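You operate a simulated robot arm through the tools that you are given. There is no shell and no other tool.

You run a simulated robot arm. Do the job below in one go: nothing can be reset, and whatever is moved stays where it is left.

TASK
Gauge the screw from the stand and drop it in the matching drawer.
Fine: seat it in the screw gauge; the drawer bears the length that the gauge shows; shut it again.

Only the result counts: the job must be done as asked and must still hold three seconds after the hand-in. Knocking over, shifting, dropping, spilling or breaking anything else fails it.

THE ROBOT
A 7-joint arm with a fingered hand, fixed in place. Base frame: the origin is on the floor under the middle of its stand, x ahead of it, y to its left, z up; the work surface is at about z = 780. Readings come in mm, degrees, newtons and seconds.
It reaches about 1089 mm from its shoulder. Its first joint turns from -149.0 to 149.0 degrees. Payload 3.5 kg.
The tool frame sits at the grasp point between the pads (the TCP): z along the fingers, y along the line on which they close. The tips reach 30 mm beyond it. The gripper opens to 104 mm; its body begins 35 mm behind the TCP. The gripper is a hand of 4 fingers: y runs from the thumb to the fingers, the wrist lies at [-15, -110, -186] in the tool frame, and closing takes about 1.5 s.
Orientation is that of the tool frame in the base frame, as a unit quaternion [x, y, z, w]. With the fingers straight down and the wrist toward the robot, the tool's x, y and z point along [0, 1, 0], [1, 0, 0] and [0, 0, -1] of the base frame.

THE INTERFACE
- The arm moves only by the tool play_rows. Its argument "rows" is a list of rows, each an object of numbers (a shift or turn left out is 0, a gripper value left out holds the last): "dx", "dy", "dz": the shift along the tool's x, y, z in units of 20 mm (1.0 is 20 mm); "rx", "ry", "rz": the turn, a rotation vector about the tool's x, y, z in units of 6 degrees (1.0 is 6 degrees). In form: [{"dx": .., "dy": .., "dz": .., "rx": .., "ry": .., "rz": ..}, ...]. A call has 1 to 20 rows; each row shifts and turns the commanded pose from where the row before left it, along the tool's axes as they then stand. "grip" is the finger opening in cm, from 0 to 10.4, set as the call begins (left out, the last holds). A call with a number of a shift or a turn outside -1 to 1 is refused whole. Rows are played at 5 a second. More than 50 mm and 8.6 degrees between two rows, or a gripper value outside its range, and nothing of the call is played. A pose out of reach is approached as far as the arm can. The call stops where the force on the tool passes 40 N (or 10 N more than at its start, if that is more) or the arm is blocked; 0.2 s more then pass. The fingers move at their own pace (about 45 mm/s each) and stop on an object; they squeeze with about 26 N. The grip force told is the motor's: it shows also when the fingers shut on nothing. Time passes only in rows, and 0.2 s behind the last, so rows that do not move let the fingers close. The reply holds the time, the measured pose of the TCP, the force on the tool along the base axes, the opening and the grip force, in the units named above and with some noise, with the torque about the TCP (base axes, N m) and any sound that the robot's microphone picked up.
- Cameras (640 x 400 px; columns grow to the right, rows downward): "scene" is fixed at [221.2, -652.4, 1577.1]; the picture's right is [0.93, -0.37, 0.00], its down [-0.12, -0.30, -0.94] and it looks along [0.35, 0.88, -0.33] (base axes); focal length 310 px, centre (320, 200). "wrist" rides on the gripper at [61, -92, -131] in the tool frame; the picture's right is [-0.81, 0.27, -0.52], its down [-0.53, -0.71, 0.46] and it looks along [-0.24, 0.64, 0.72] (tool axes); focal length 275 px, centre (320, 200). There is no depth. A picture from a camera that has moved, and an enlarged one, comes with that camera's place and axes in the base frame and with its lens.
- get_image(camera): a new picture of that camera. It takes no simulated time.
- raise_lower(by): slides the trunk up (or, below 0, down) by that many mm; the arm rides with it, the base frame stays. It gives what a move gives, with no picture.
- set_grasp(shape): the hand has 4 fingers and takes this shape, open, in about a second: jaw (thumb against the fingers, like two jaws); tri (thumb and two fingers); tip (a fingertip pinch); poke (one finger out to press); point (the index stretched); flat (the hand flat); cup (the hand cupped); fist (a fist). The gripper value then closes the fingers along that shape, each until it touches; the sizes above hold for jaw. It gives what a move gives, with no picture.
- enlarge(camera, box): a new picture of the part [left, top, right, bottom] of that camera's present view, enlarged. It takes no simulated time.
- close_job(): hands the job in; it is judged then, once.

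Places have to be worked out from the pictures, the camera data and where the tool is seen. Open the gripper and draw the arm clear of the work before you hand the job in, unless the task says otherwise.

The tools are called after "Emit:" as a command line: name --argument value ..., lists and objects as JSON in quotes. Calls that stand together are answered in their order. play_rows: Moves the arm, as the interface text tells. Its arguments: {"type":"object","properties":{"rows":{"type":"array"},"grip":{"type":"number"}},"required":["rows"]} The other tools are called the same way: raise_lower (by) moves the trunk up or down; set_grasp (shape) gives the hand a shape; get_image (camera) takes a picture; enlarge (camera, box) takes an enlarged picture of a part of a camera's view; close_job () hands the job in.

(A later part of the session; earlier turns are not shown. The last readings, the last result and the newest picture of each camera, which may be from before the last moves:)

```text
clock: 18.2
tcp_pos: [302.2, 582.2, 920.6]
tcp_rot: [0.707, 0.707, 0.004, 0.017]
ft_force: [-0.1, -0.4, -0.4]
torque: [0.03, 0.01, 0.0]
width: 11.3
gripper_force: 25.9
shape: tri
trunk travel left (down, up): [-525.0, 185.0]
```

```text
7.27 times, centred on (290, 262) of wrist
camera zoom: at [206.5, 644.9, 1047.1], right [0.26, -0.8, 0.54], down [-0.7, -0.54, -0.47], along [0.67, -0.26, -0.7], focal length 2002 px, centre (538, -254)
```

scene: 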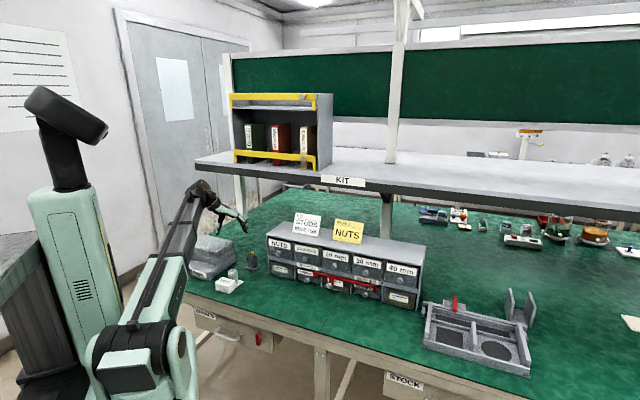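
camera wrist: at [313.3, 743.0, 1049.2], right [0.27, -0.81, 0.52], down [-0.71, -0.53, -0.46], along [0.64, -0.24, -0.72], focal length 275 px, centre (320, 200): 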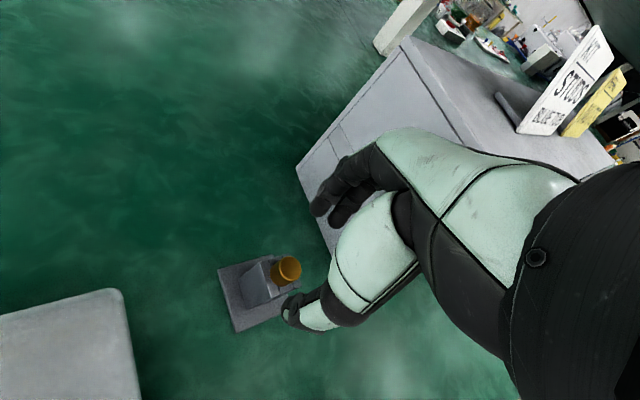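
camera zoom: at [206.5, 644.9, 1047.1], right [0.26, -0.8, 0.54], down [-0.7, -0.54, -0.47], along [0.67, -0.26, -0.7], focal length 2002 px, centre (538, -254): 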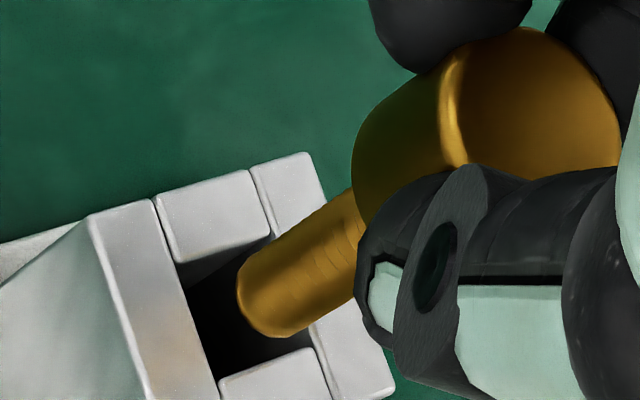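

Alignment looks good (within ~0.5 mm). I shift +0.5 mm in y and descend gently 12 mm to enter the hole, watching the force.

Emit:
play_rows --rows '[{"dx": 0.025}, {"dx": 0.0019, "dy": -0.0029, "dz": 0.1}, {"dx": 0.0019, "dy": -0.0029, "dz": 0.1}, {"dx": 0.0019, "dy": -0.0029, "dz": 0.1}, {"dx": 0.0019, "dy": -0.0029, "dz": 0.1}, {"dx": 0.0019, "dy": -0.0029, "dz": 0.1}, {"dx": 0.0019, "dy": -0.0029, "dz": 0.1}, {}]'

Emit:
enlarge --camera "scene" --box '[225, 259, 239, 275]'

Emit:
enlarge --camera "wrist" --box '[260, 235, 320, 290]'

```text
clock: 20.0
tcp_pos: [301.4, 582.8, 908.8]
tcp_rot: [0.707, 0.707, 0.003, 0.016]
ft_force: [-0.5, -0.7, -0.5]
torque: [0.03, 0.02, -0.02]
width: 11.5
gripper_force: 25.8
shape: tri
trunk travel left (down, up): [-525.0, 185.0]
```

```text
16.00 times, centred on (232, 267) of scene
camera zoom: at [221.2, -652.4, 1577.1], right [0.93, -0.37, 0.0], down [-0.12, -0.3, -0.94], along [0.35, 0.88, -0.33], focal length 4961 px, centre (1728, -872)
```

zoom: 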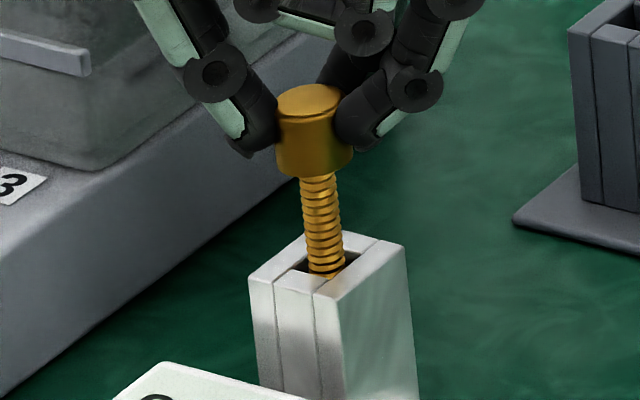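

```text
7.27 times, centred on (290, 262) of wrist
camera zoom: at [206.3, 645.2, 1035.6], right [0.26, -0.8, 0.54], down [-0.7, -0.54, -0.47], along [0.67, -0.26, -0.7], focal length 2002 px, centre (538, -254)
```

zoom: 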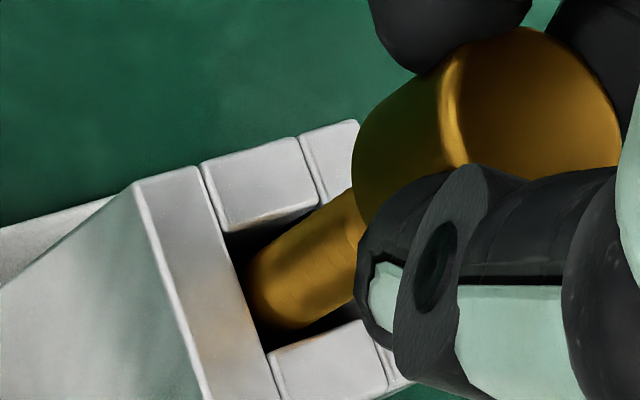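

The shank is in the hole with no force. I continue down 24 mm in small steps.

Emit:
play_rows --rows '[{"dx": 0.0029, "dy": -0.0044, "dz": 0.15}, {"dx": 0.0029, "dy": -0.0044, "dz": 0.15}, {"dx": 0.0029, "dy": -0.0044, "dz": 0.15}, {"dx": 0.0029, "dy": -0.0044, "dz": 0.15}, {"dx": 0.0029, "dy": -0.0044, "dz": 0.15}, {"dx": 0.0029, "dy": -0.0044, "dz": 0.15}, {"dx": 0.0029, "dy": -0.0044, "dz": 0.15}, {"dx": 0.0029, "dy": -0.0044, "dz": 0.15}, {}]'

Emit:
enlarge --camera "scene" --box '[225, 259, 239, 275]'

Emit:
enlarge --camera "wrist" --box '[260, 200, 340, 290]'

```text
clock: 22.0
tcp_pos: [301.3, 583.3, 884.6]
tcp_rot: [0.707, 0.707, 0.004, 0.017]
ft_force: [0.1, 0.2, -0.3]
torque: [-0.02, -0.02, -0.04]
width: 11.5
gripper_force: 25.7
shape: tri
trunk travel left (down, up): [-525.0, 185.0]
```

```text
16.00 times, centred on (232, 267) of scene
camera zoom: at [221.2, -652.4, 1577.1], right [0.93, -0.37, 0.0], down [-0.12, -0.3, -0.94], along [0.35, 0.88, -0.33], focal length 4961 px, centre (1728, -872)
```

zoom: 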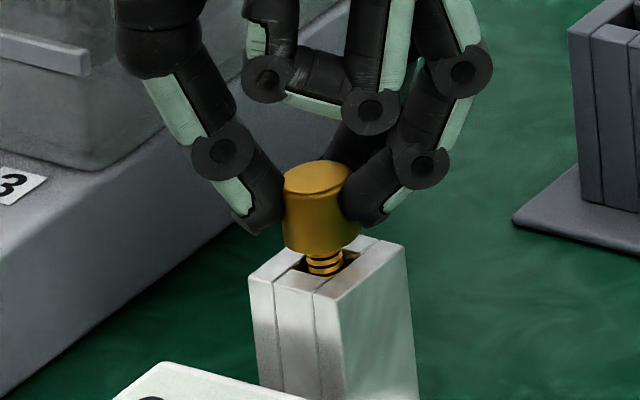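

```text
4.44 times, centred on (300, 245) of wrist
camera zoom: at [206.0, 646.1, 1011.5], right [0.26, -0.8, 0.54], down [-0.7, -0.54, -0.47], along [0.67, -0.26, -0.7], focal length 1224 px, centre (409, 0)
```

zoom: 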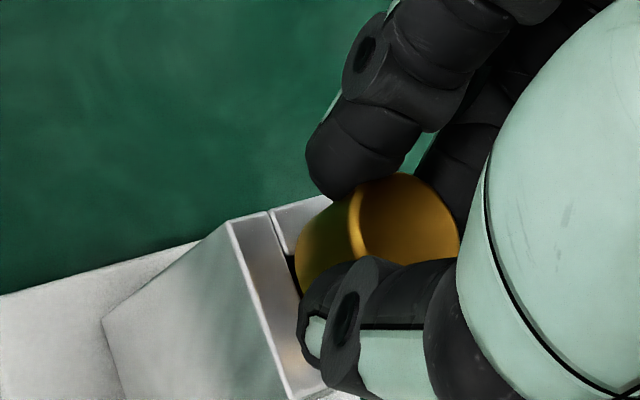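

About 7 mm remain. I descend in 1 mm steps until the head touches.

Emit:
play_rows --rows '[{"dx": 0.001, "dy": -0.0015, "dz": 0.05}, {"dx": 0.001, "dy": -0.0015, "dz": 0.05}, {"dx": 0.001, "dy": -0.0015, "dz": 0.05}, {"dx": 0.001, "dy": -0.0015, "dz": 0.05}, {"dx": 0.001, "dy": -0.0015, "dz": 0.05}, {"dx": 0.001, "dy": -0.0015, "dz": 0.05}, {}]'

Emit:
enlarge --camera "scene" --box '[225, 259, 239, 275]'

Emit:
enlarge --camera "scene" --box '[205, 255, 260, 300]'

```text
clock: 23.6
tcp_pos: [301.4, 584.2, 879.3]
tcp_rot: [0.708, 0.706, 0.001, 0.017]
ft_force: [0.1, 1.1, -0.3]
torque: [0.01, -0.01, -0.01]
width: 11.4
gripper_force: 26.3
shape: tri
trunk travel left (down, up): [-525.0, 185.0]
```

```text
16.00 times, centred on (232, 267) of scene
camera zoom: at [221.2, -652.4, 1577.1], right [0.93, -0.37, 0.0], down [-0.12, -0.3, -0.94], along [0.35, 0.88, -0.33], focal length 4961 px, centre (1728, -872)
```

zoom: 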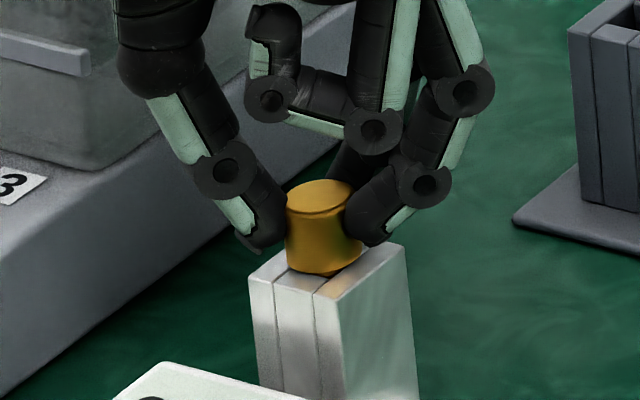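

```text
8.89 times, centred on (232, 278) of scene
camera zoom: at [221.2, -652.4, 1577.1], right [0.93, -0.37, 0.0], down [-0.12, -0.3, -0.94], along [0.35, 0.88, -0.33], focal length 2756 px, centre (1098, -489)
```

zoom: 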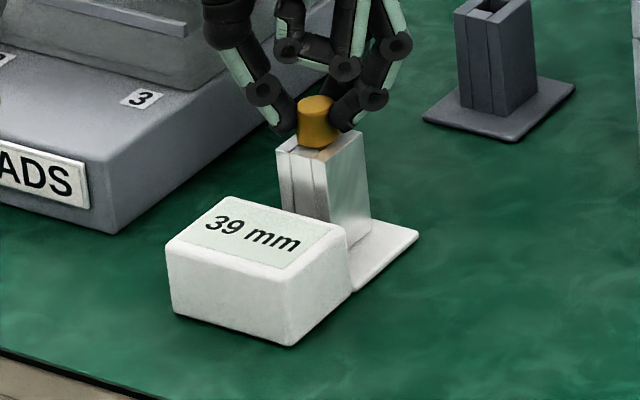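

The gauge reads 39 mm with about 1 mm still to go, so it isn't fully seated. I go down in half-millimetre steps to contact.

Emit:
play_rows --rows '[{"dx": 0.0005, "dy": -0.0007, "dz": 0.025}, {"dx": 0.0005, "dy": -0.0007, "dz": 0.025}, {"dx": 0.0005, "dy": -0.0007, "dz": 0.025}, {}, {}]'

Emit:
enlarge --camera "scene" --box '[205, 255, 260, 300]'

Emit:
enlarge --camera "scene" --box '[225, 259, 239, 275]'

```text
clock: 24.8
tcp_pos: [302.9, 582.5, 878.5]
tcp_rot: [0.707, 0.707, 0.002, 0.017]
ft_force: [0.1, 0.9, 0.7]
torque: [-0.01, 0.0, -0.01]
width: 11.3
gripper_force: 26.9
shape: tri
trunk travel left (down, up): [-525.0, 185.0]
```

```text
8.89 times, centred on (232, 278) of scene
camera zoom: at [221.2, -652.4, 1577.1], right [0.93, -0.37, 0.0], down [-0.12, -0.3, -0.94], along [0.35, 0.88, -0.33], focal length 2756 px, centre (1098, -489)
```

zoom: 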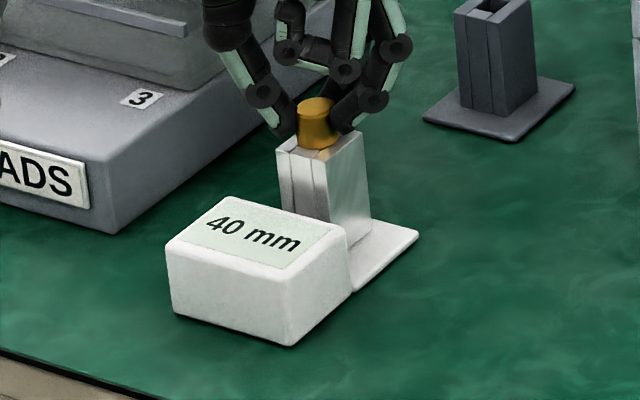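

```text
16.00 times, centred on (232, 267) of scene
camera zoom: at [221.2, -652.4, 1577.1], right [0.93, -0.37, 0.0], down [-0.12, -0.3, -0.94], along [0.35, 0.88, -0.33], focal length 4961 px, centre (1728, -872)
```

zoom: 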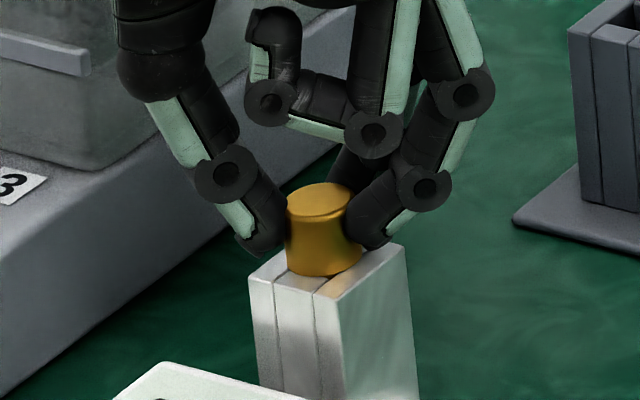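

It now reads 40 mm at contact. I open the fingers to let it sit on its own, then read again.

Emit:
play_rows --rows '[{}, {}, {}, {}, {}, {}]' --grip 5.5

Emit:
enlarge --camera "scene" --box '[205, 255, 260, 300]'

Emit:
enlarge --camera "scene" --box '[225, 259, 239, 275]'

```text
clock: 26.2
tcp_pos: [301.0, 584.1, 877.3]
tcp_rot: [0.707, 0.707, 0.003, 0.017]
ft_force: [-1.2, 0.2, 0.1]
torque: [-0.04, -0.01, 0.01]
width: 54.8
gripper_force: 0.1
shape: tri
trunk travel left (down, up): [-525.0, 185.0]
```

```text
8.89 times, centred on (232, 278) of scene
camera zoom: at [221.2, -652.4, 1577.1], right [0.93, -0.37, 0.0], down [-0.12, -0.3, -0.94], along [0.35, 0.88, -0.33], focal length 2756 px, centre (1098, -489)
```

zoom: 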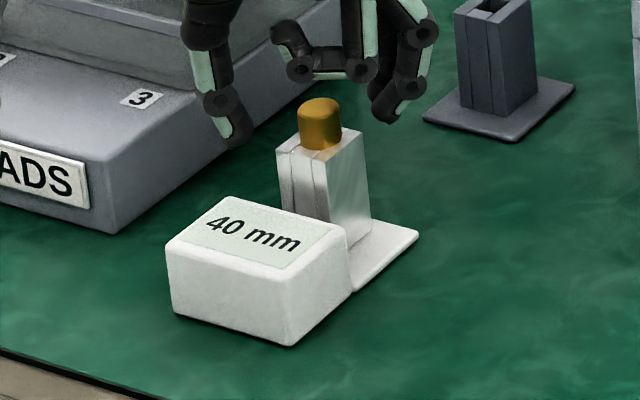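

```text
16.00 times, centred on (232, 267) of scene
camera zoom: at [221.2, -652.4, 1577.1], right [0.93, -0.37, 0.0], down [-0.12, -0.3, -0.94], along [0.35, 0.88, -0.33], focal length 4961 px, centre (1728, -872)
```

zoom: 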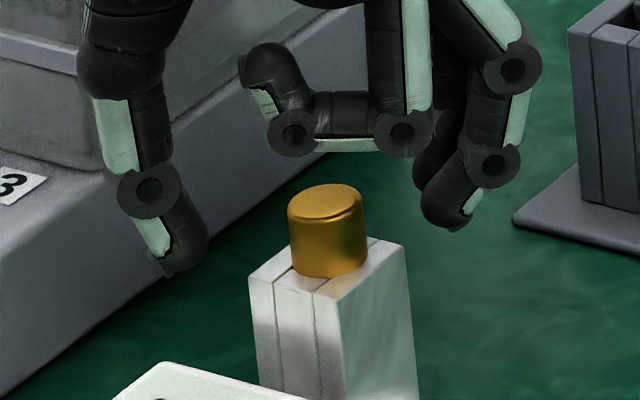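

The gauge reads 40 mm with the screw seated. I leave it there, raise the hand vertically, undo the tilt, and then go look at the 40 mm drawer (top right).

Emit:
play_rows --rows '[{"dx": -0.0096, "dy": 0.0146, "dz": -0.5}, {"dx": -0.0193, "dy": 0.0291, "dz": -1.0}, {"dx": -0.0193, "dy": 0.0291, "dz": -1.0}, {"dx": -0.0193, "dy": 0.0291, "dz": -1.0}, {"rx": 0.139, "ry": 0.092, "dz": -1.0}, {"rx": 0.139, "ry": 0.092, "dz": -1.0}, {"dz": -1.0}, {}]'

Emit:
get_image --camera "wrist"

Emit:
enlarge --camera "scene" --box '[370, 250, 430, 315]'

Emit:
enlarge --camera "scene" --box '[330, 240, 430, 315]'

```text
clock: 28.0
tcp_pos: [301.3, 582.5, 1008.4]
tcp_rot: [0.707, 0.707, 0.0, 0.0]
ft_force: [-0.6, 0.1, 0.5]
torque: [0.01, 0.03, -0.03]
width: 54.5
gripper_force: 0.1
shape: tri
trunk travel left (down, up): [-525.0, 185.0]
```

```text
taken
camera wrist: at [209.1, 643.0, 1138.2], right [0.27, -0.81, 0.52], down [-0.71, -0.53, -0.46], along [0.64, -0.24, -0.72], focal length 275 px, centre (320, 200)
```

wrist: 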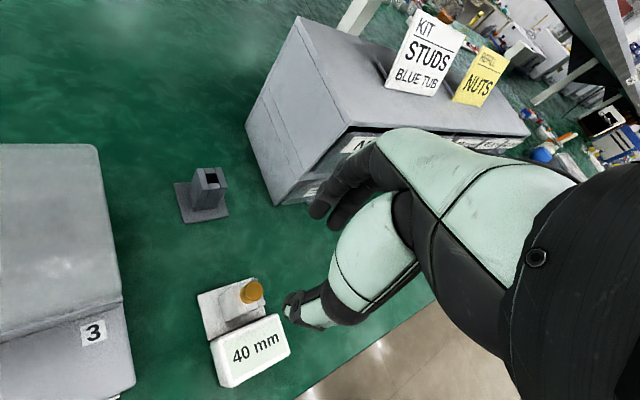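

```text
6.15 times, centred on (400, 282) of scene
camera zoom: at [221.2, -652.4, 1577.1], right [0.93, -0.37, 0.0], down [-0.12, -0.3, -0.94], along [0.35, 0.88, -0.33], focal length 1908 px, centre (-172, -308)
```

zoom: 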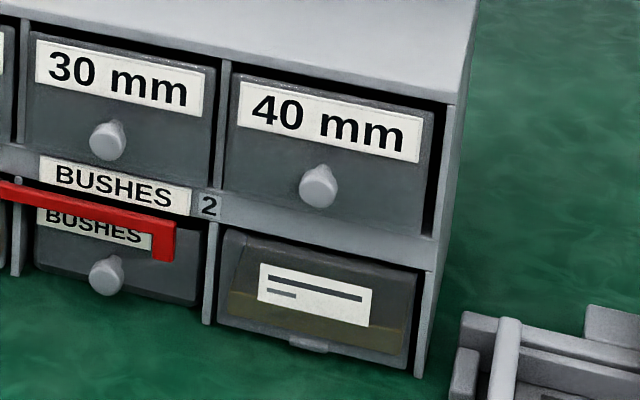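

```text
5.33 times, centred on (380, 278) of scene
camera zoom: at [221.2, -652.4, 1577.1], right [0.93, -0.37, 0.0], down [-0.12, -0.3, -0.94], along [0.35, 0.88, -0.33], focal length 1654 px, centre (0, -213)
```

zoom: 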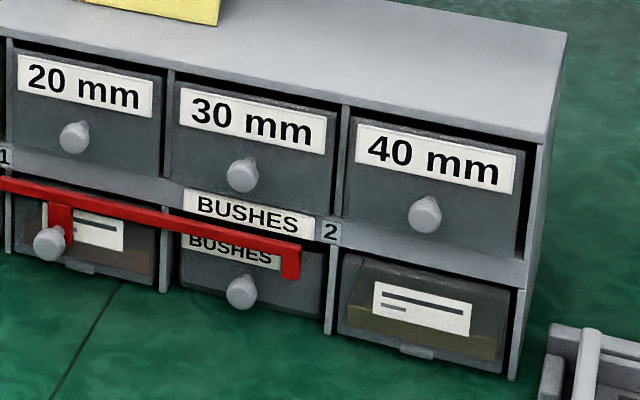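

The 40 mm knob I judge at about (862, 157, 912), the face normal about (−0.71, −0.70, 0). I travel at z≈1008, parallel to the cabinet face and ~130 mm in front of it, to a standoff in front of that knob.

Emit:
play_rows --rows '[{"dx": -0.9, "dy": 0.815}, {"dx": -0.9, "dy": 0.815}, {"dx": -0.9, "dy": 0.815}, {"dx": -0.9, "dy": 0.815}, {"dx": -0.9, "dy": 0.815}, {"dx": -0.9, "dy": 0.815}, {"dx": -0.9, "dy": 0.815}, {"dx": -0.9, "dy": 0.815}, {"dx": -0.9, "dy": 0.815}, {"dx": -0.9, "dy": 0.815}, {"dx": -0.9, "dy": 0.815}, {"dx": -0.9, "dy": 0.815}, {"dx": -0.9, "dy": 0.815}, {"dx": -0.9, "dy": 0.815}, {"dx": -0.9, "dy": 0.815}, {"dx": -0.9, "dy": 0.815}, {"dx": -0.9, "dy": 0.815}, {"dx": -0.9, "dy": 0.815}, {"dx": -0.9, "dy": 0.815}, {"dx": -0.9, "dy": 0.815}]'

Emit:
get_image --camera "scene"

Emit:
get_image --camera "wrist"

```text
clock: 32.2
tcp_pos: [624.9, 223.2, 1009.4]
tcp_rot: [0.707, 0.707, 0.001, 0.0]
ft_force: [-0.6, -0.2, -0.1]
torque: [0.02, -0.03, 0.0]
width: 54.6
gripper_force: 0.1
shape: tri
trunk travel left (down, up): [-525.0, 185.0]
```

```text
taken
```

scene: 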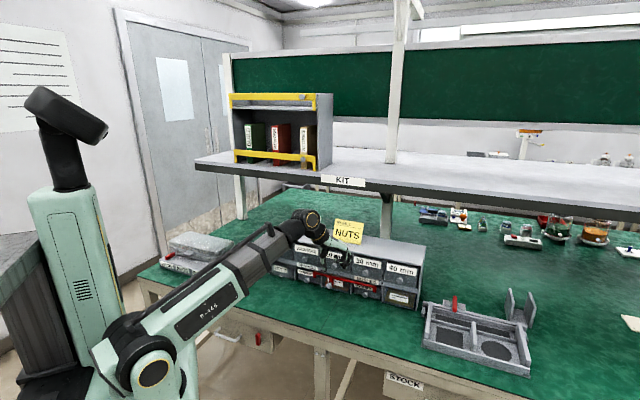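

```text
taken
camera wrist: at [534.4, 283.4, 1139.7], right [0.28, -0.81, 0.52], down [-0.71, -0.53, -0.46], along [0.64, -0.24, -0.72], focal length 275 px, centre (320, 200)
```

wrist: 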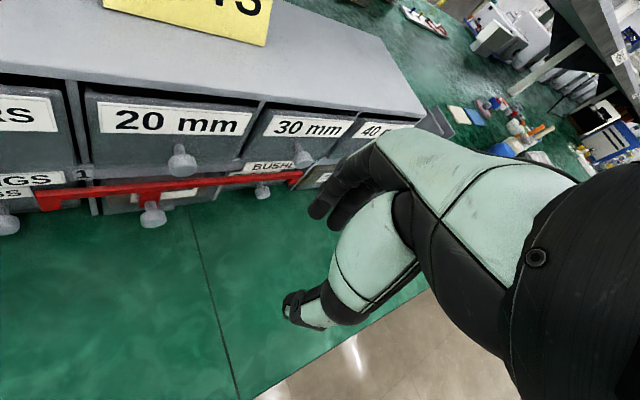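

Moving on to the standoff and then yawing 45.5° so the tool y runs along the cabinet face.

Emit:
play_rows --rows '[{"dx": -0.925, "dy": 0.844}, {"dx": -0.925, "dy": 0.844}, {"dx": -0.925, "dy": 0.844}, {"dx": -0.925, "dy": 0.844}, {"dx": -0.925, "dy": 0.844}, {"dx": -0.925, "dy": 0.844}, {"dx": -0.925, "dy": 0.844}, {"dx": -0.925, "dy": 0.844}, {"rz": 0.947}, {"rz": 0.947}, {"rz": 0.947}, {"rz": 0.947}, {"rz": 0.947}, {"rz": 0.947}, {"rz": 0.947}, {"rz": 0.947}, {}]'

Emit:
get_image --camera "scene"

Emit:
get_image --camera "wrist"

```text
clock: 35.8
tcp_pos: [761.6, 74.8, 1007.9]
tcp_rot: [0.926, 0.379, 0.0, -0.001]
ft_force: [-0.5, 0.5, -0.6]
torque: [0.0, 0.02, 0.0]
width: 54.7
gripper_force: 0.0
shape: tri
trunk travel left (down, up): [-525.0, 185.0]
```

```text
taken
```

scene: 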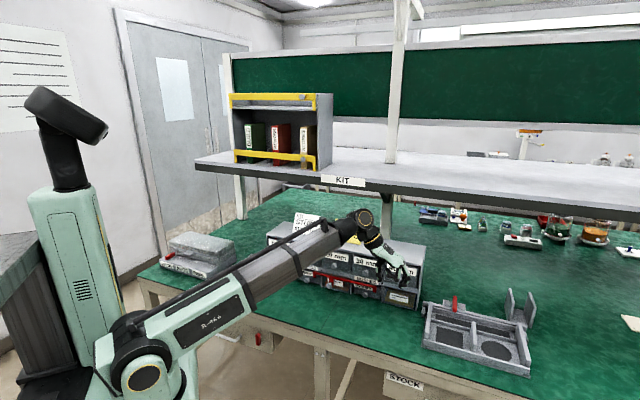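

```text
taken
camera wrist: at [741.2, 182.4, 1137.5], right [-0.39, -0.76, 0.52], down [-0.88, 0.14, -0.45], along [0.28, -0.63, -0.72], focal length 275 px, centre (320, 200)
```

wrist: 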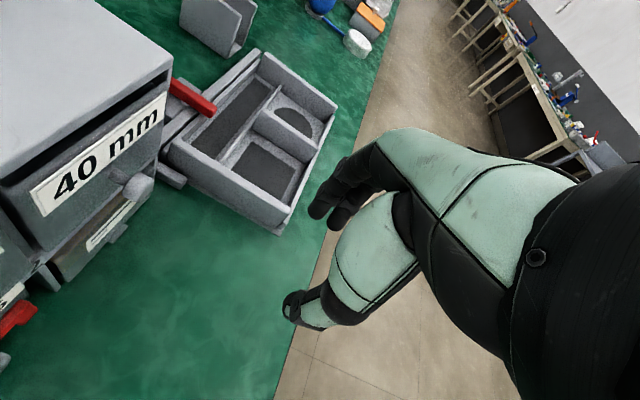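

The wrist camera now sees the 40 mm drawer's knob from the left side; I enlarge it and the scene view to locate it.

Emit:
enlarge --camera "wrist" --box '[20, 80, 190, 280]'

Emit:
enlarge --camera "scene" --box '[350, 220, 440, 310]'

```text
2.00 times, centred on (105, 180) of wrist
camera zoom: at [741.2, 182.4, 1137.5], right [-0.39, -0.76, 0.52], down [-0.88, 0.14, -0.45], along [0.28, -0.63, -0.72], focal length 551 px, centre (750, 240)
```

zoom: 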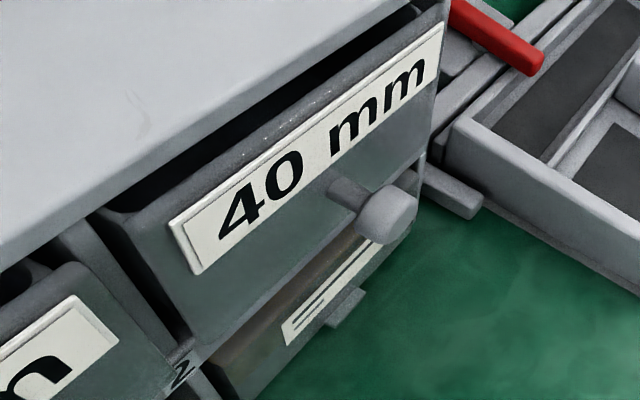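

```text
4.44 times, centred on (395, 265) of scene
camera zoom: at [221.2, -652.4, 1577.1], right [0.93, -0.37, 0.0], down [-0.12, -0.3, -0.94], along [0.35, 0.88, -0.33], focal length 1378 px, centre (-13, -89)
```

zoom: 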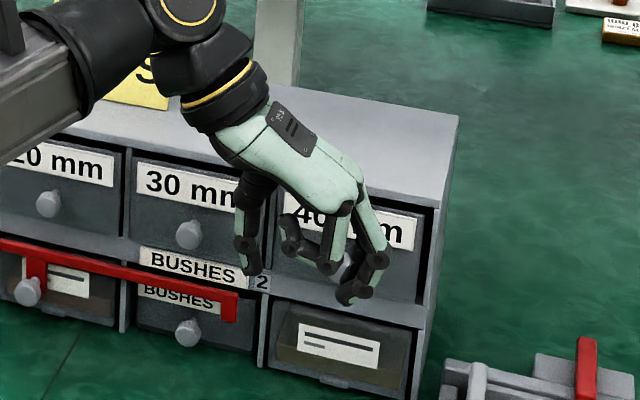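

Knob head centre ≈ (861, 155, 920), ~21 mm across on a thinner stem, about 19 mm off the face. I pitch the hand forward 90° in place so the fingers point horizontally at the drawer.

Emit:
play_rows --rows '[{"ry": 1}, {"ry": 1}, {"ry": 1}, {"ry": 1}, {"ry": 1}, {"ry": 1}, {"ry": 1}, {"ry": 1}, {"ry": 1}, {"ry": 1}, {"ry": 1}, {"ry": 1}, {"ry": 1}, {"ry": 1}, {"ry": 1}, {}]'

Emit:
get_image --camera "scene"

Emit:
get_image --camera "wrist"

```text
clock: 39.2
tcp_pos: [760.9, 79.9, 1007.5]
tcp_rot: [0.68, 0.286, 0.622, -0.263]
ft_force: [0.3, -0.9, 0.8]
torque: [-0.05, -0.02, 0.0]
width: 54.5
gripper_force: 0.1
shape: tri
out of reach, approached as far as the arm can: row 15
trunk travel left (down, up): [-525.0, 185.0]
```

```text
taken
```

scene: 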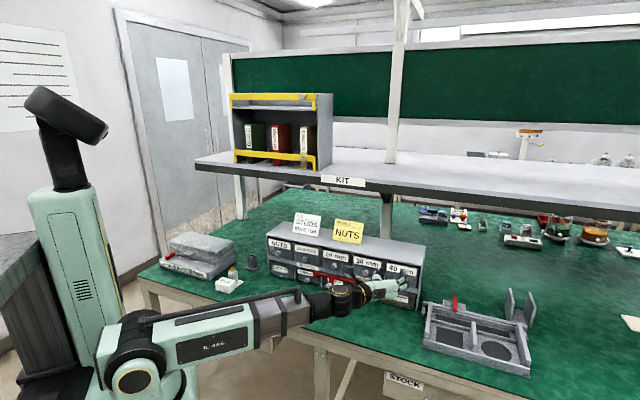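

```text
taken
camera wrist: at [608.7, 53.3, 1079.8], right [-0.21, -0.61, -0.76], down [-0.23, 0.79, -0.57], along [0.95, 0.05, -0.31], focal length 275 px, centre (320, 200)
```

wrist: 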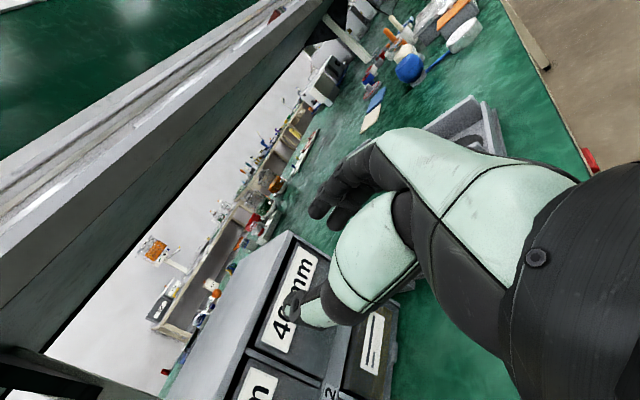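

The last row hit the reach limit near 85°. I back the pitch off by 24° (to ≈66°), which also keeps the wrist higher, and read the pose.

Emit:
play_rows --rows '[{"ry": -1}, {"ry": -1}, {"ry": -1}, {"ry": -1}, {}]'

Emit:
get_image --camera "wrist"

Emit:
enlarge --camera "scene" --box '[330, 230, 430, 310]'

```text
clock: 40.4
tcp_pos: [760.7, 82.9, 1007.8]
tcp_rot: [0.794, 0.335, 0.467, -0.198]
ft_force: [-0.1, -0.2, 0.5]
torque: [0.04, -0.01, 0.0]
width: 54.7
gripper_force: 0.2
shape: tri
out of reach, approached as far as the arm can: row 2
trunk travel left (down, up): [-525.0, 185.0]
```

```text
taken
camera wrist: at [635.9, 85.8, 1124.6], right [-0.39, -0.8, -0.46], down [-0.41, 0.6, -0.69], along [0.82, -0.08, -0.57], focal length 275 px, centre (320, 200)
```

wrist: 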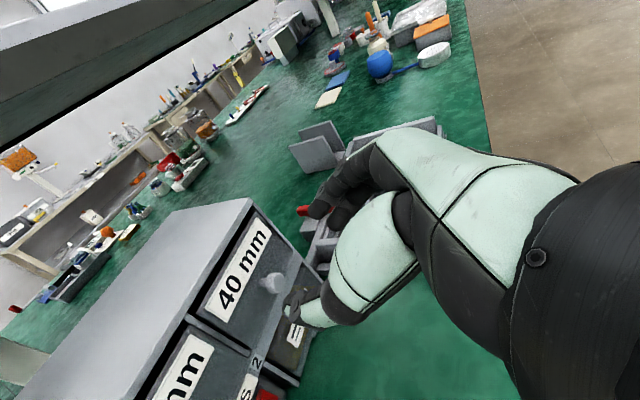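

```text
5.00 times, centred on (380, 270) of scene
camera zoom: at [221.2, -652.4, 1577.1], right [0.93, -0.37, 0.0], down [-0.12, -0.3, -0.94], along [0.35, 0.88, -0.33], focal length 1550 px, centre (20, -150)
```

zoom: 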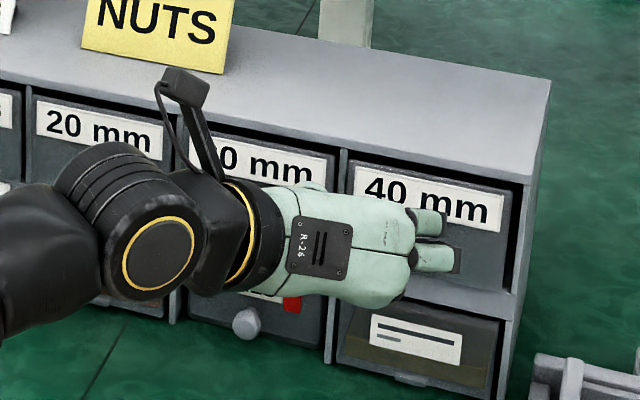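

Pose is fine (pitch ≈61°, level). I enlarge the wrist view to triangulate the knob again from this side.

Emit:
enlarge --camera "wrist" --box '[200, 200, 350, 360]'

```text
2.50 times, centred on (275, 280) of wrist
camera zoom: at [635.9, 85.8, 1124.6], right [-0.39, -0.8, -0.46], down [-0.41, 0.6, -0.69], along [0.82, -0.08, -0.57], focal length 688 px, centre (432, 0)
```

zoom: 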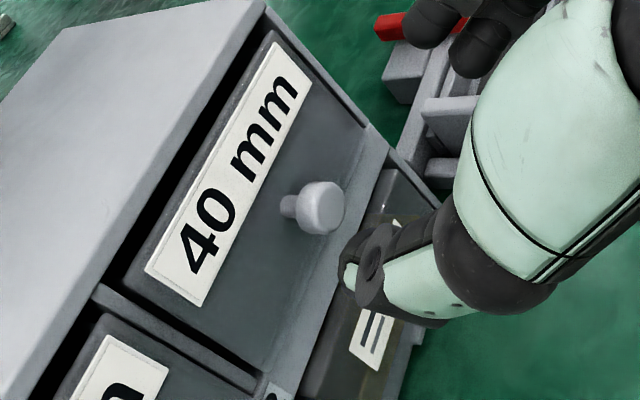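

Both wrist views agree: knob head at (861, 155, 919.5). I move to an approach point 70 mm back along the finger direction, then check.

Emit:
play_rows --rows '[{"dx": -0.229, "dy": 0.273, "dz": 0.69}, {"dx": -0.229, "dy": 0.273, "dz": 0.69}, {"dx": -0.229, "dy": 0.273, "dz": 0.69}, {"dx": -0.229, "dy": 0.273, "dz": 0.69}, {}]'

Emit:
enlarge --camera "wrist" --box '[220, 160, 380, 360]'

Emit:
enlarge --camera "scene" --box '[340, 230, 430, 310]'

```text
clock: 41.6
tcp_pos: [804.7, 97.7, 964.3]
tcp_rot: [0.794, 0.334, 0.468, -0.198]
ft_force: [0.0, -1.4, -0.4]
torque: [0.03, 0.0, 0.01]
width: 54.7
gripper_force: 0.1
shape: tri
trunk travel left (down, up): [-525.0, 185.0]
```

```text
2.00 times, centred on (300, 260) of wrist
camera zoom: at [679.6, 99.9, 1080.3], right [-0.39, -0.8, -0.46], down [-0.41, 0.6, -0.69], along [0.82, -0.08, -0.57], focal length 551 px, centre (360, 80)
```

zoom: 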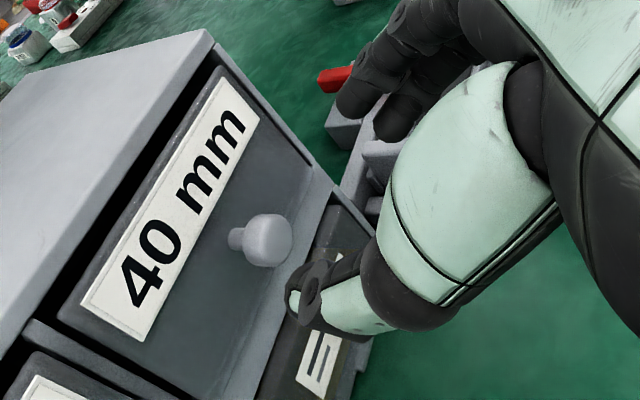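

```text
5.00 times, centred on (385, 270) of scene
camera zoom: at [221.2, -652.4, 1577.1], right [0.93, -0.37, 0.0], down [-0.12, -0.3, -0.94], along [0.35, 0.88, -0.33], focal length 1550 px, centre (-5, -150)
```

zoom: 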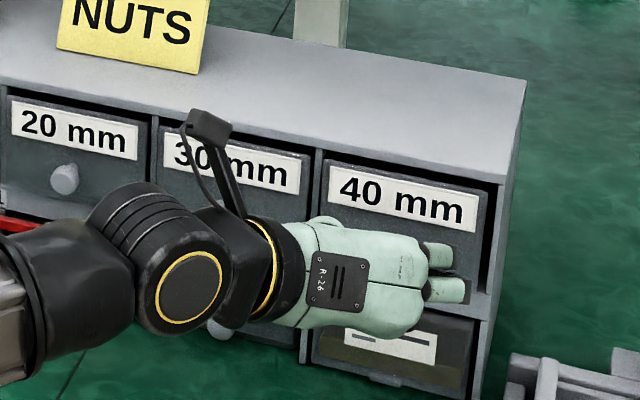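

The knob lies exactly on the tool axis, 92 mm ahead. I advance 69 mm so the tips straddle the knob head, watching the force.

Emit:
play_rows --rows '[{"dz": 0.5}, {"dz": 0.5}, {"dz": 0.5}, {"dz": 0.5}, {"dz": 0.5}, {"dz": 0.5}, {"dz": 0.45}, {}]'

Emit:
enlarge --camera "wrist" --box '[220, 160, 380, 360]'

Emit:
enlarge --camera "scene" --box '[340, 230, 430, 310]'

```text
clock: 43.4
tcp_pos: [845.3, 139.2, 931.6]
tcp_rot: [0.794, 0.335, 0.467, -0.198]
ft_force: [-0.3, 0.2, -0.6]
torque: [-0.01, 0.01, -0.01]
width: 54.9
gripper_force: 0.0
shape: tri
trunk travel left (down, up): [-525.0, 185.0]
```

```text
2.00 times, centred on (300, 260) of wrist
camera zoom: at [721.7, 141.9, 1048.2], right [-0.39, -0.8, -0.46], down [-0.41, 0.6, -0.69], along [0.82, -0.08, -0.57], focal length 551 px, centre (360, 80)
```

zoom: 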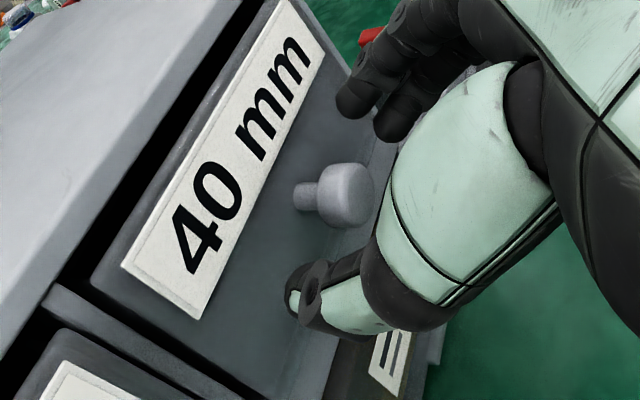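

```text
5.00 times, centred on (385, 270) of scene
camera zoom: at [221.2, -652.4, 1577.1], right [0.93, -0.37, 0.0], down [-0.12, -0.3, -0.94], along [0.35, 0.88, -0.33], focal length 1550 px, centre (-5, -150)
```

zoom: 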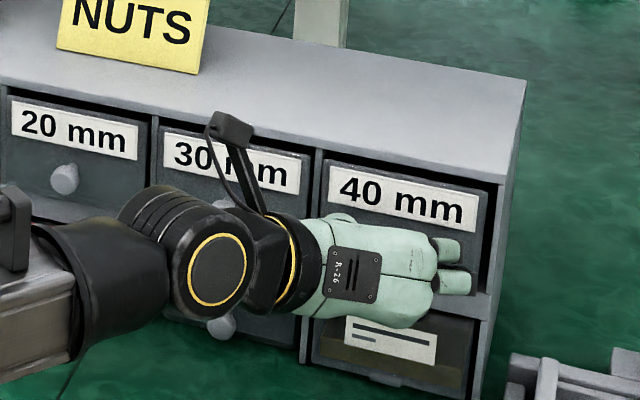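

The knob sits about 25–28 mm ahead of the TCP, at the fingertips. I advance 3 mm more and close on it.

Emit:
play_rows --rows '[{"dz": 0.15}, {}]'

Emit:
play_rows --rows '[{}, {}, {}, {}, {}, {}, {}, {}]' --grip 0.6

Emit:
enlarge --camera "wrist" --box '[220, 160, 380, 360]'

```text
clock: 44.0
tcp_pos: [848.6, 141.3, 929.9]
tcp_rot: [0.794, 0.335, 0.467, -0.198]
ft_force: [0.0, 0.0, 0.0]
torque: [0.01, -0.02, 0.01]
width: 54.7
gripper_force: 0.0
shape: tri
trunk travel left (down, up): [-525.0, 185.0]
```

```text
clock: 45.8
tcp_pos: [847.2, 140.8, 930.6]
tcp_rot: [0.794, 0.335, 0.467, -0.198]
ft_force: [-1.5, 2.1, 1.9]
torque: [0.02, -0.04, 0.02]
width: 13.1
gripper_force: 25.8
shape: tri
trunk travel left (down, up): [-525.0, 185.0]
```

```text
2.00 times, centred on (300, 260) of wrist
camera zoom: at [723.1, 143.5, 1047.3], right [-0.39, -0.8, -0.46], down [-0.41, 0.6, -0.69], along [0.82, -0.08, -0.57], focal length 551 px, centre (360, 80)
```

zoom: 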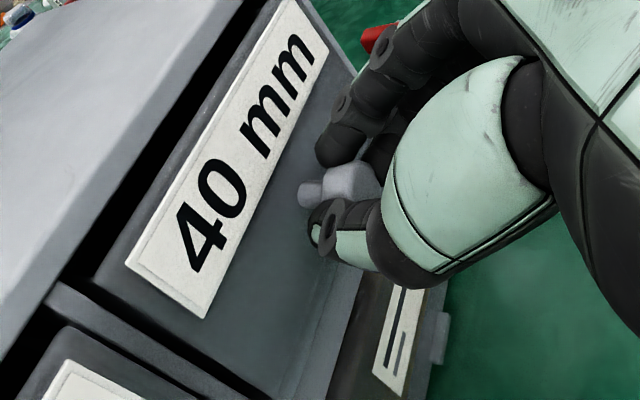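

Grip is firm on the knob (26 N). I pull straight out along the face normal, first 20 mm as a test.

Emit:
play_rows --rows '[{"dx": -0.122, "dy": -0.006, "dz": -0.219}, {"dx": -0.122, "dy": -0.006, "dz": -0.219}, {"dx": -0.122, "dy": -0.006, "dz": -0.219}, {"dx": -0.122, "dy": -0.006, "dz": -0.219}, {}]'

Emit:
enlarge --camera "wrist" --box '[180, 120, 380, 360]'

Emit:
enlarge --camera "scene" --box '[340, 230, 430, 310]'

```text
clock: 47.0
tcp_pos: [833.0, 126.7, 931.8]
tcp_rot: [0.794, 0.336, 0.467, -0.198]
ft_force: [2.1, -1.6, 2.2]
torque: [0.02, -0.1, -0.03]
width: 13.3
gripper_force: 26.3
shape: tri
trunk travel left (down, up): [-525.0, 185.0]
```

```text
1.67 times, centred on (280, 240) of wrist
camera zoom: at [708.7, 129.7, 1047.3], right [-0.39, -0.8, -0.46], down [-0.41, 0.6, -0.69], along [0.82, -0.08, -0.57], focal length 459 px, centre (387, 133)
```

zoom: 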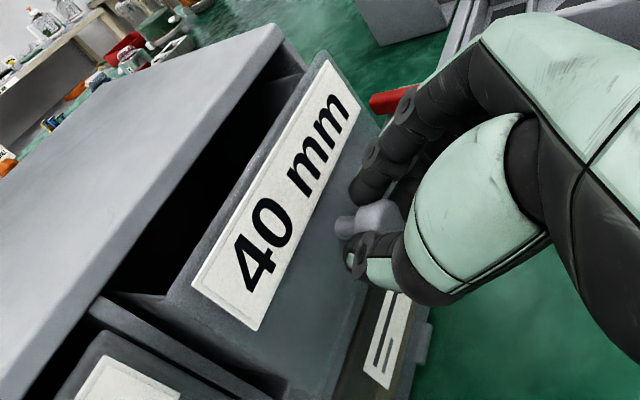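

```text
5.00 times, centred on (385, 270) of scene
camera zoom: at [221.2, -652.4, 1577.1], right [0.93, -0.37, 0.0], down [-0.12, -0.3, -0.94], along [0.35, 0.88, -0.33], focal length 1550 px, centre (-5, -150)
```

zoom: 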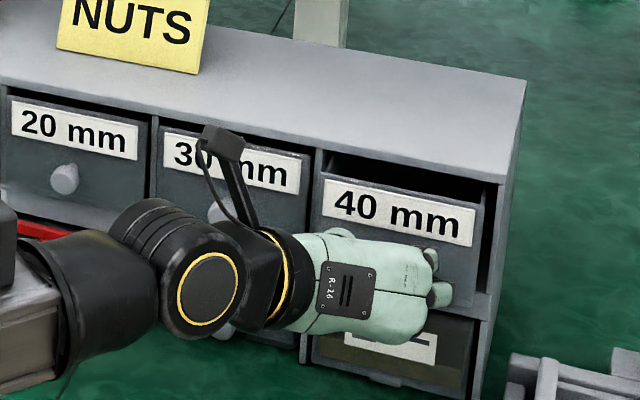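

The drawer slides out with tiny forces. I pull another 65 mm.

Emit:
play_rows --rows '[{"dx": -0.158, "dy": -0.0075, "dz": -0.284}, {"dx": -0.158, "dy": -0.0075, "dz": -0.284}, {"dx": -0.158, "dy": -0.0075, "dz": -0.284}, {"dx": -0.158, "dy": -0.0075, "dz": -0.284}, {"dx": -0.158, "dy": -0.0075, "dz": -0.284}, {"dx": -0.158, "dy": -0.0075, "dz": -0.284}, {"dx": -0.158, "dy": -0.0075, "dz": -0.284}, {"dx": -0.158, "dy": -0.0075, "dz": -0.284}, {"dx": -0.158, "dy": -0.0075, "dz": -0.284}, {"dx": -0.158, "dy": -0.0075, "dz": -0.284}, {}]'

Emit:
get_image --camera "wrist"

Emit:
enlarge --camera "scene" --box '[330, 230, 430, 320]'

```text
clock: 49.4
tcp_pos: [787.3, 80.9, 930.4]
tcp_rot: [0.794, 0.336, 0.467, -0.198]
ft_force: [0.6, -1.3, 4.3]
torque: [0.06, -0.17, -0.05]
width: 12.8
gripper_force: 26.2
shape: tri
trunk travel left (down, up): [-525.0, 185.0]
```

```text
taken
camera wrist: at [662.5, 83.8, 1047.2], right [-0.39, -0.8, -0.46], down [-0.41, 0.6, -0.69], along [0.82, -0.08, -0.57], focal length 275 px, centre (320, 200)
```

wrist: 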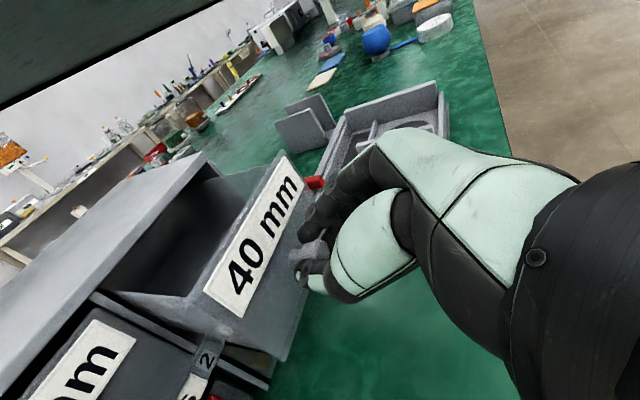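

```text
4.44 times, centred on (380, 275) of scene
camera zoom: at [221.2, -652.4, 1577.1], right [0.93, -0.37, 0.0], down [-0.12, -0.3, -0.94], along [0.35, 0.88, -0.33], focal length 1378 px, centre (53, -133)
```

zoom: 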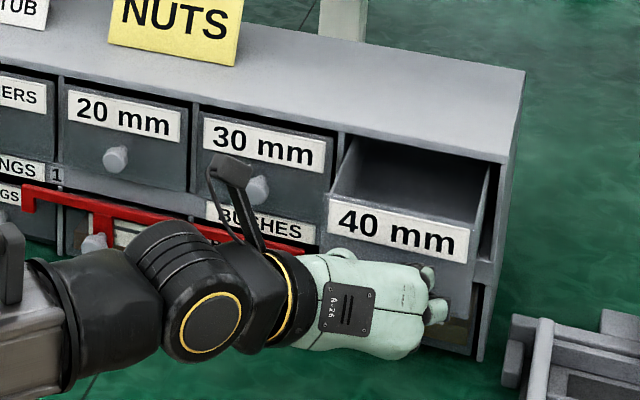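

The drawer is out ~85 mm and the interior is visible. I release the knob and check before backing off.

Emit:
play_rows --rows '[{}, {}, {}, {}, {}, {}]' --grip 5.5

Emit:
enlarge --camera "wrist" --box '[180, 120, 380, 360]'

```text
clock: 50.8
tcp_pos: [788.4, 81.8, 930.6]
tcp_rot: [0.794, 0.335, 0.468, -0.198]
ft_force: [-0.7, -0.7, 0.2]
torque: [0.03, 0.02, 0.0]
width: 54.5
gripper_force: 0.1
shape: tri
trunk travel left (down, up): [-525.0, 185.0]
```

```text
1.67 times, centred on (280, 240) of wrist
camera zoom: at [662.8, 84.1, 1046.9], right [-0.39, -0.8, -0.46], down [-0.41, 0.6, -0.69], along [0.82, -0.08, -0.57], focal length 459 px, centre (387, 133)
```

zoom: 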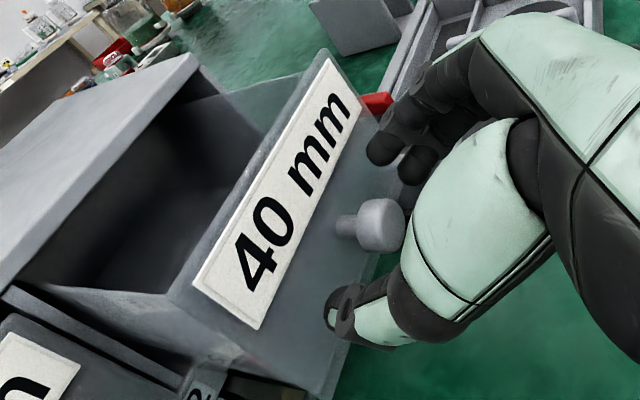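

The knob is free between the open fingers. I back off 80 mm along the finger axis, then pitch back to fingers-down and yaw back.

Emit:
play_rows --rows '[{"dz": -0.5}, {"dz": -0.5}, {"dz": -1}, {"dz": -1}, {"dz": -1}, {"ry": -1}, {"ry": -1}, {"ry": -1}, {"ry": -1}, {"ry": -1}, {"ry": -1}, {"ry": -1}, {"ry": -1}, {"ry": -1}, {"ry": -1}, {"ry": -0.16}, {}]'

Emit:
get_image --camera "scene"

Emit:
get_image --camera "wrist"

```text
clock: 54.4
tcp_pos: [738.5, 30.8, 968.0]
tcp_rot: [0.921, 0.389, 0.0, 0.0]
ft_force: [-0.2, -0.1, -0.3]
torque: [-0.01, 0.05, 0.02]
width: 54.7
gripper_force: 0.0
shape: tri
trunk travel left (down, up): [-525.0, 185.0]
```

```text
taken
```

scene: 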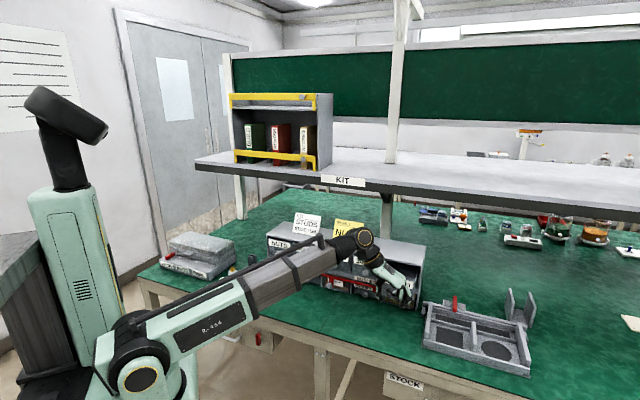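

```text
taken
camera wrist: at [715.2, 137.5, 1098.8], right [-0.37, -0.77, 0.52], down [-0.88, 0.12, -0.45], along [0.29, -0.62, -0.73], focal length 275 px, centre (320, 200)
```

wrist: 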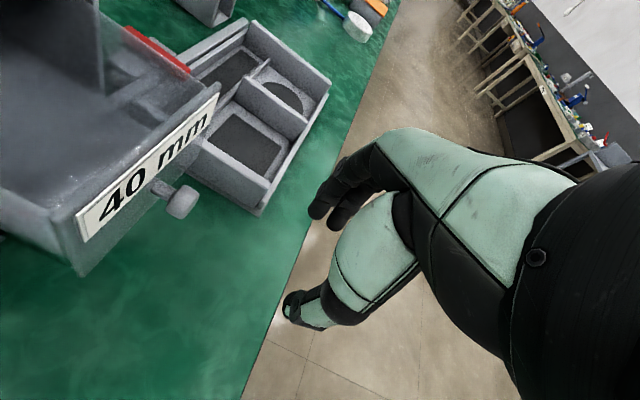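

Drawer is open and stays put. I yaw back to the original heading and rise, starting the trip back to the gauge.

Emit:
play_rows --rows '[{"rz": -0.9206, "dz": -0.25}, {"rz": -0.9206, "dz": -0.25}, {"rz": -0.9206, "dz": -0.25}, {"rz": -0.9206, "dz": -0.25}, {"rz": -0.9206, "dz": -0.25}, {"rz": -0.9206, "dz": -0.25}, {"rz": -0.9206, "dz": -0.25}, {"rz": -0.9206, "dz": -0.25}, {"dx": 0.92, "dy": -0.7275}, {"dx": 0.92, "dy": -0.7275}, {"dx": 0.92, "dy": -0.7275}, {"dx": 0.92, "dy": -0.7275}, {"dx": 0.92, "dy": -0.7275}, {"dx": 0.92, "dy": -0.7275}, {"dx": 0.92, "dy": -0.7275}, {"dx": 0.92, "dy": -0.7275}, {"dx": 0.92, "dy": -0.7275}, {"dx": 0.92, "dy": -0.7275}]'

Emit:
get_image --camera "scene"

```text
clock: 58.2
tcp_pos: [592.5, 215.7, 1008.9]
tcp_rot: [0.708, 0.706, 0.001, -0.001]
ft_force: [0.6, -0.1, -0.6]
torque: [-0.01, 0.02, 0.0]
width: 54.8
gripper_force: 0.0
shape: tri
trunk travel left (down, up): [-525.0, 185.0]
```

```text
taken
```

scene: 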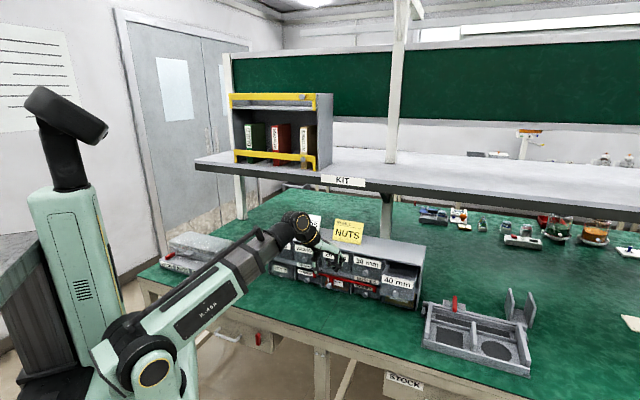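

Continuing the second leg to above the gauge.

Emit:
play_rows --rows '[{"dx": 0.918, "dy": -0.726}, {"dx": 0.918, "dy": -0.726}, {"dx": 0.918, "dy": -0.726}, {"dx": 0.918, "dy": -0.726}, {"dx": 0.918, "dy": -0.726}, {"dx": 0.918, "dy": -0.726}, {"dx": 0.918, "dy": -0.726}, {"dx": 0.918, "dy": -0.726}, {"dx": 0.918, "dy": -0.726}, {"dx": 0.918, "dy": -0.726}, {"dx": 0.918, "dy": -0.726}, {"dx": 0.918, "dy": -0.726}, {"dx": 0.918, "dy": -0.726}, {"dx": 0.918, "dy": -0.726}, {"dx": 0.918, "dy": -0.726}, {"dx": 0.918, "dy": -0.726}, {"dx": 0.918, "dy": -0.726}, {"dx": 0.918, "dy": -0.726}, {"dx": 0.918, "dy": -0.726}, {"dx": 0.918, "dy": -0.726}]'

Emit:
enlarge --camera "wrist" --box '[190, 200, 350, 400]'

Emit:
enlarge --camera "scene" --box '[205, 220, 270, 300]'

```text
clock: 62.4
tcp_pos: [302.3, 583.8, 1011.3]
tcp_rot: [0.708, 0.706, 0.0, -0.001]
ft_force: [0.6, -0.6, -0.1]
torque: [0.02, 0.0, 0.0]
width: 54.7
gripper_force: 0.0
shape: tri
trunk travel left (down, up): [-525.0, 185.0]
```

```text
2.00 times, centred on (270, 300) of wrist
camera zoom: at [211.0, 644.3, 1141.1], right [0.27, -0.81, 0.52], down [-0.71, -0.53, -0.46], along [0.64, -0.24, -0.73], focal length 551 px, centre (420, 0)
```

zoom: 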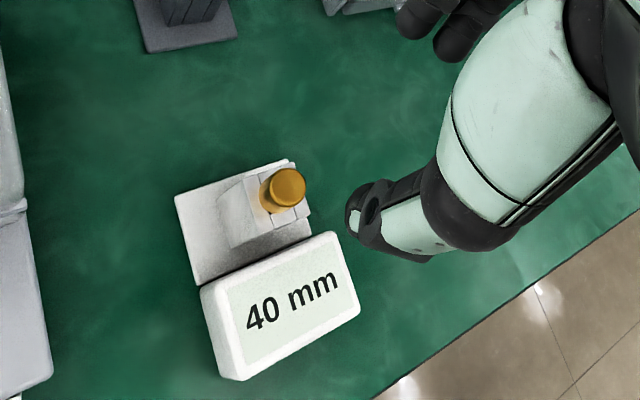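

```text
5.00 times, centred on (238, 260) of scene
camera zoom: at [221.2, -652.4, 1577.1], right [0.93, -0.37, 0.0], down [-0.12, -0.3, -0.94], along [0.35, 0.88, -0.33], focal length 1550 px, centre (732, -100)
```

zoom: 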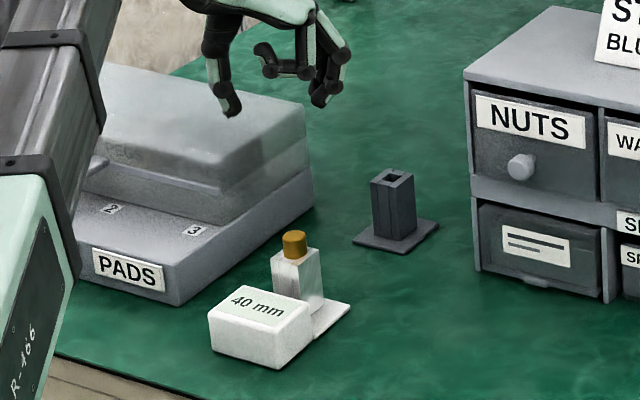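

I measure the head position precisely before regrasping.

Emit:
enlarge --camera "wrist" --box '[225, 270, 285, 325]'

```text
7.27 times, centred on (255, 298) of wrist
camera zoom: at [211.0, 644.3, 1141.1], right [0.27, -0.81, 0.52], down [-0.71, -0.53, -0.46], along [0.64, -0.24, -0.73], focal length 2002 px, centre (793, -509)
```

zoom: 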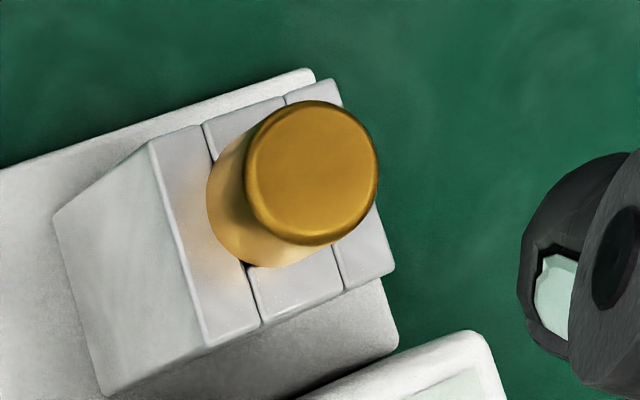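

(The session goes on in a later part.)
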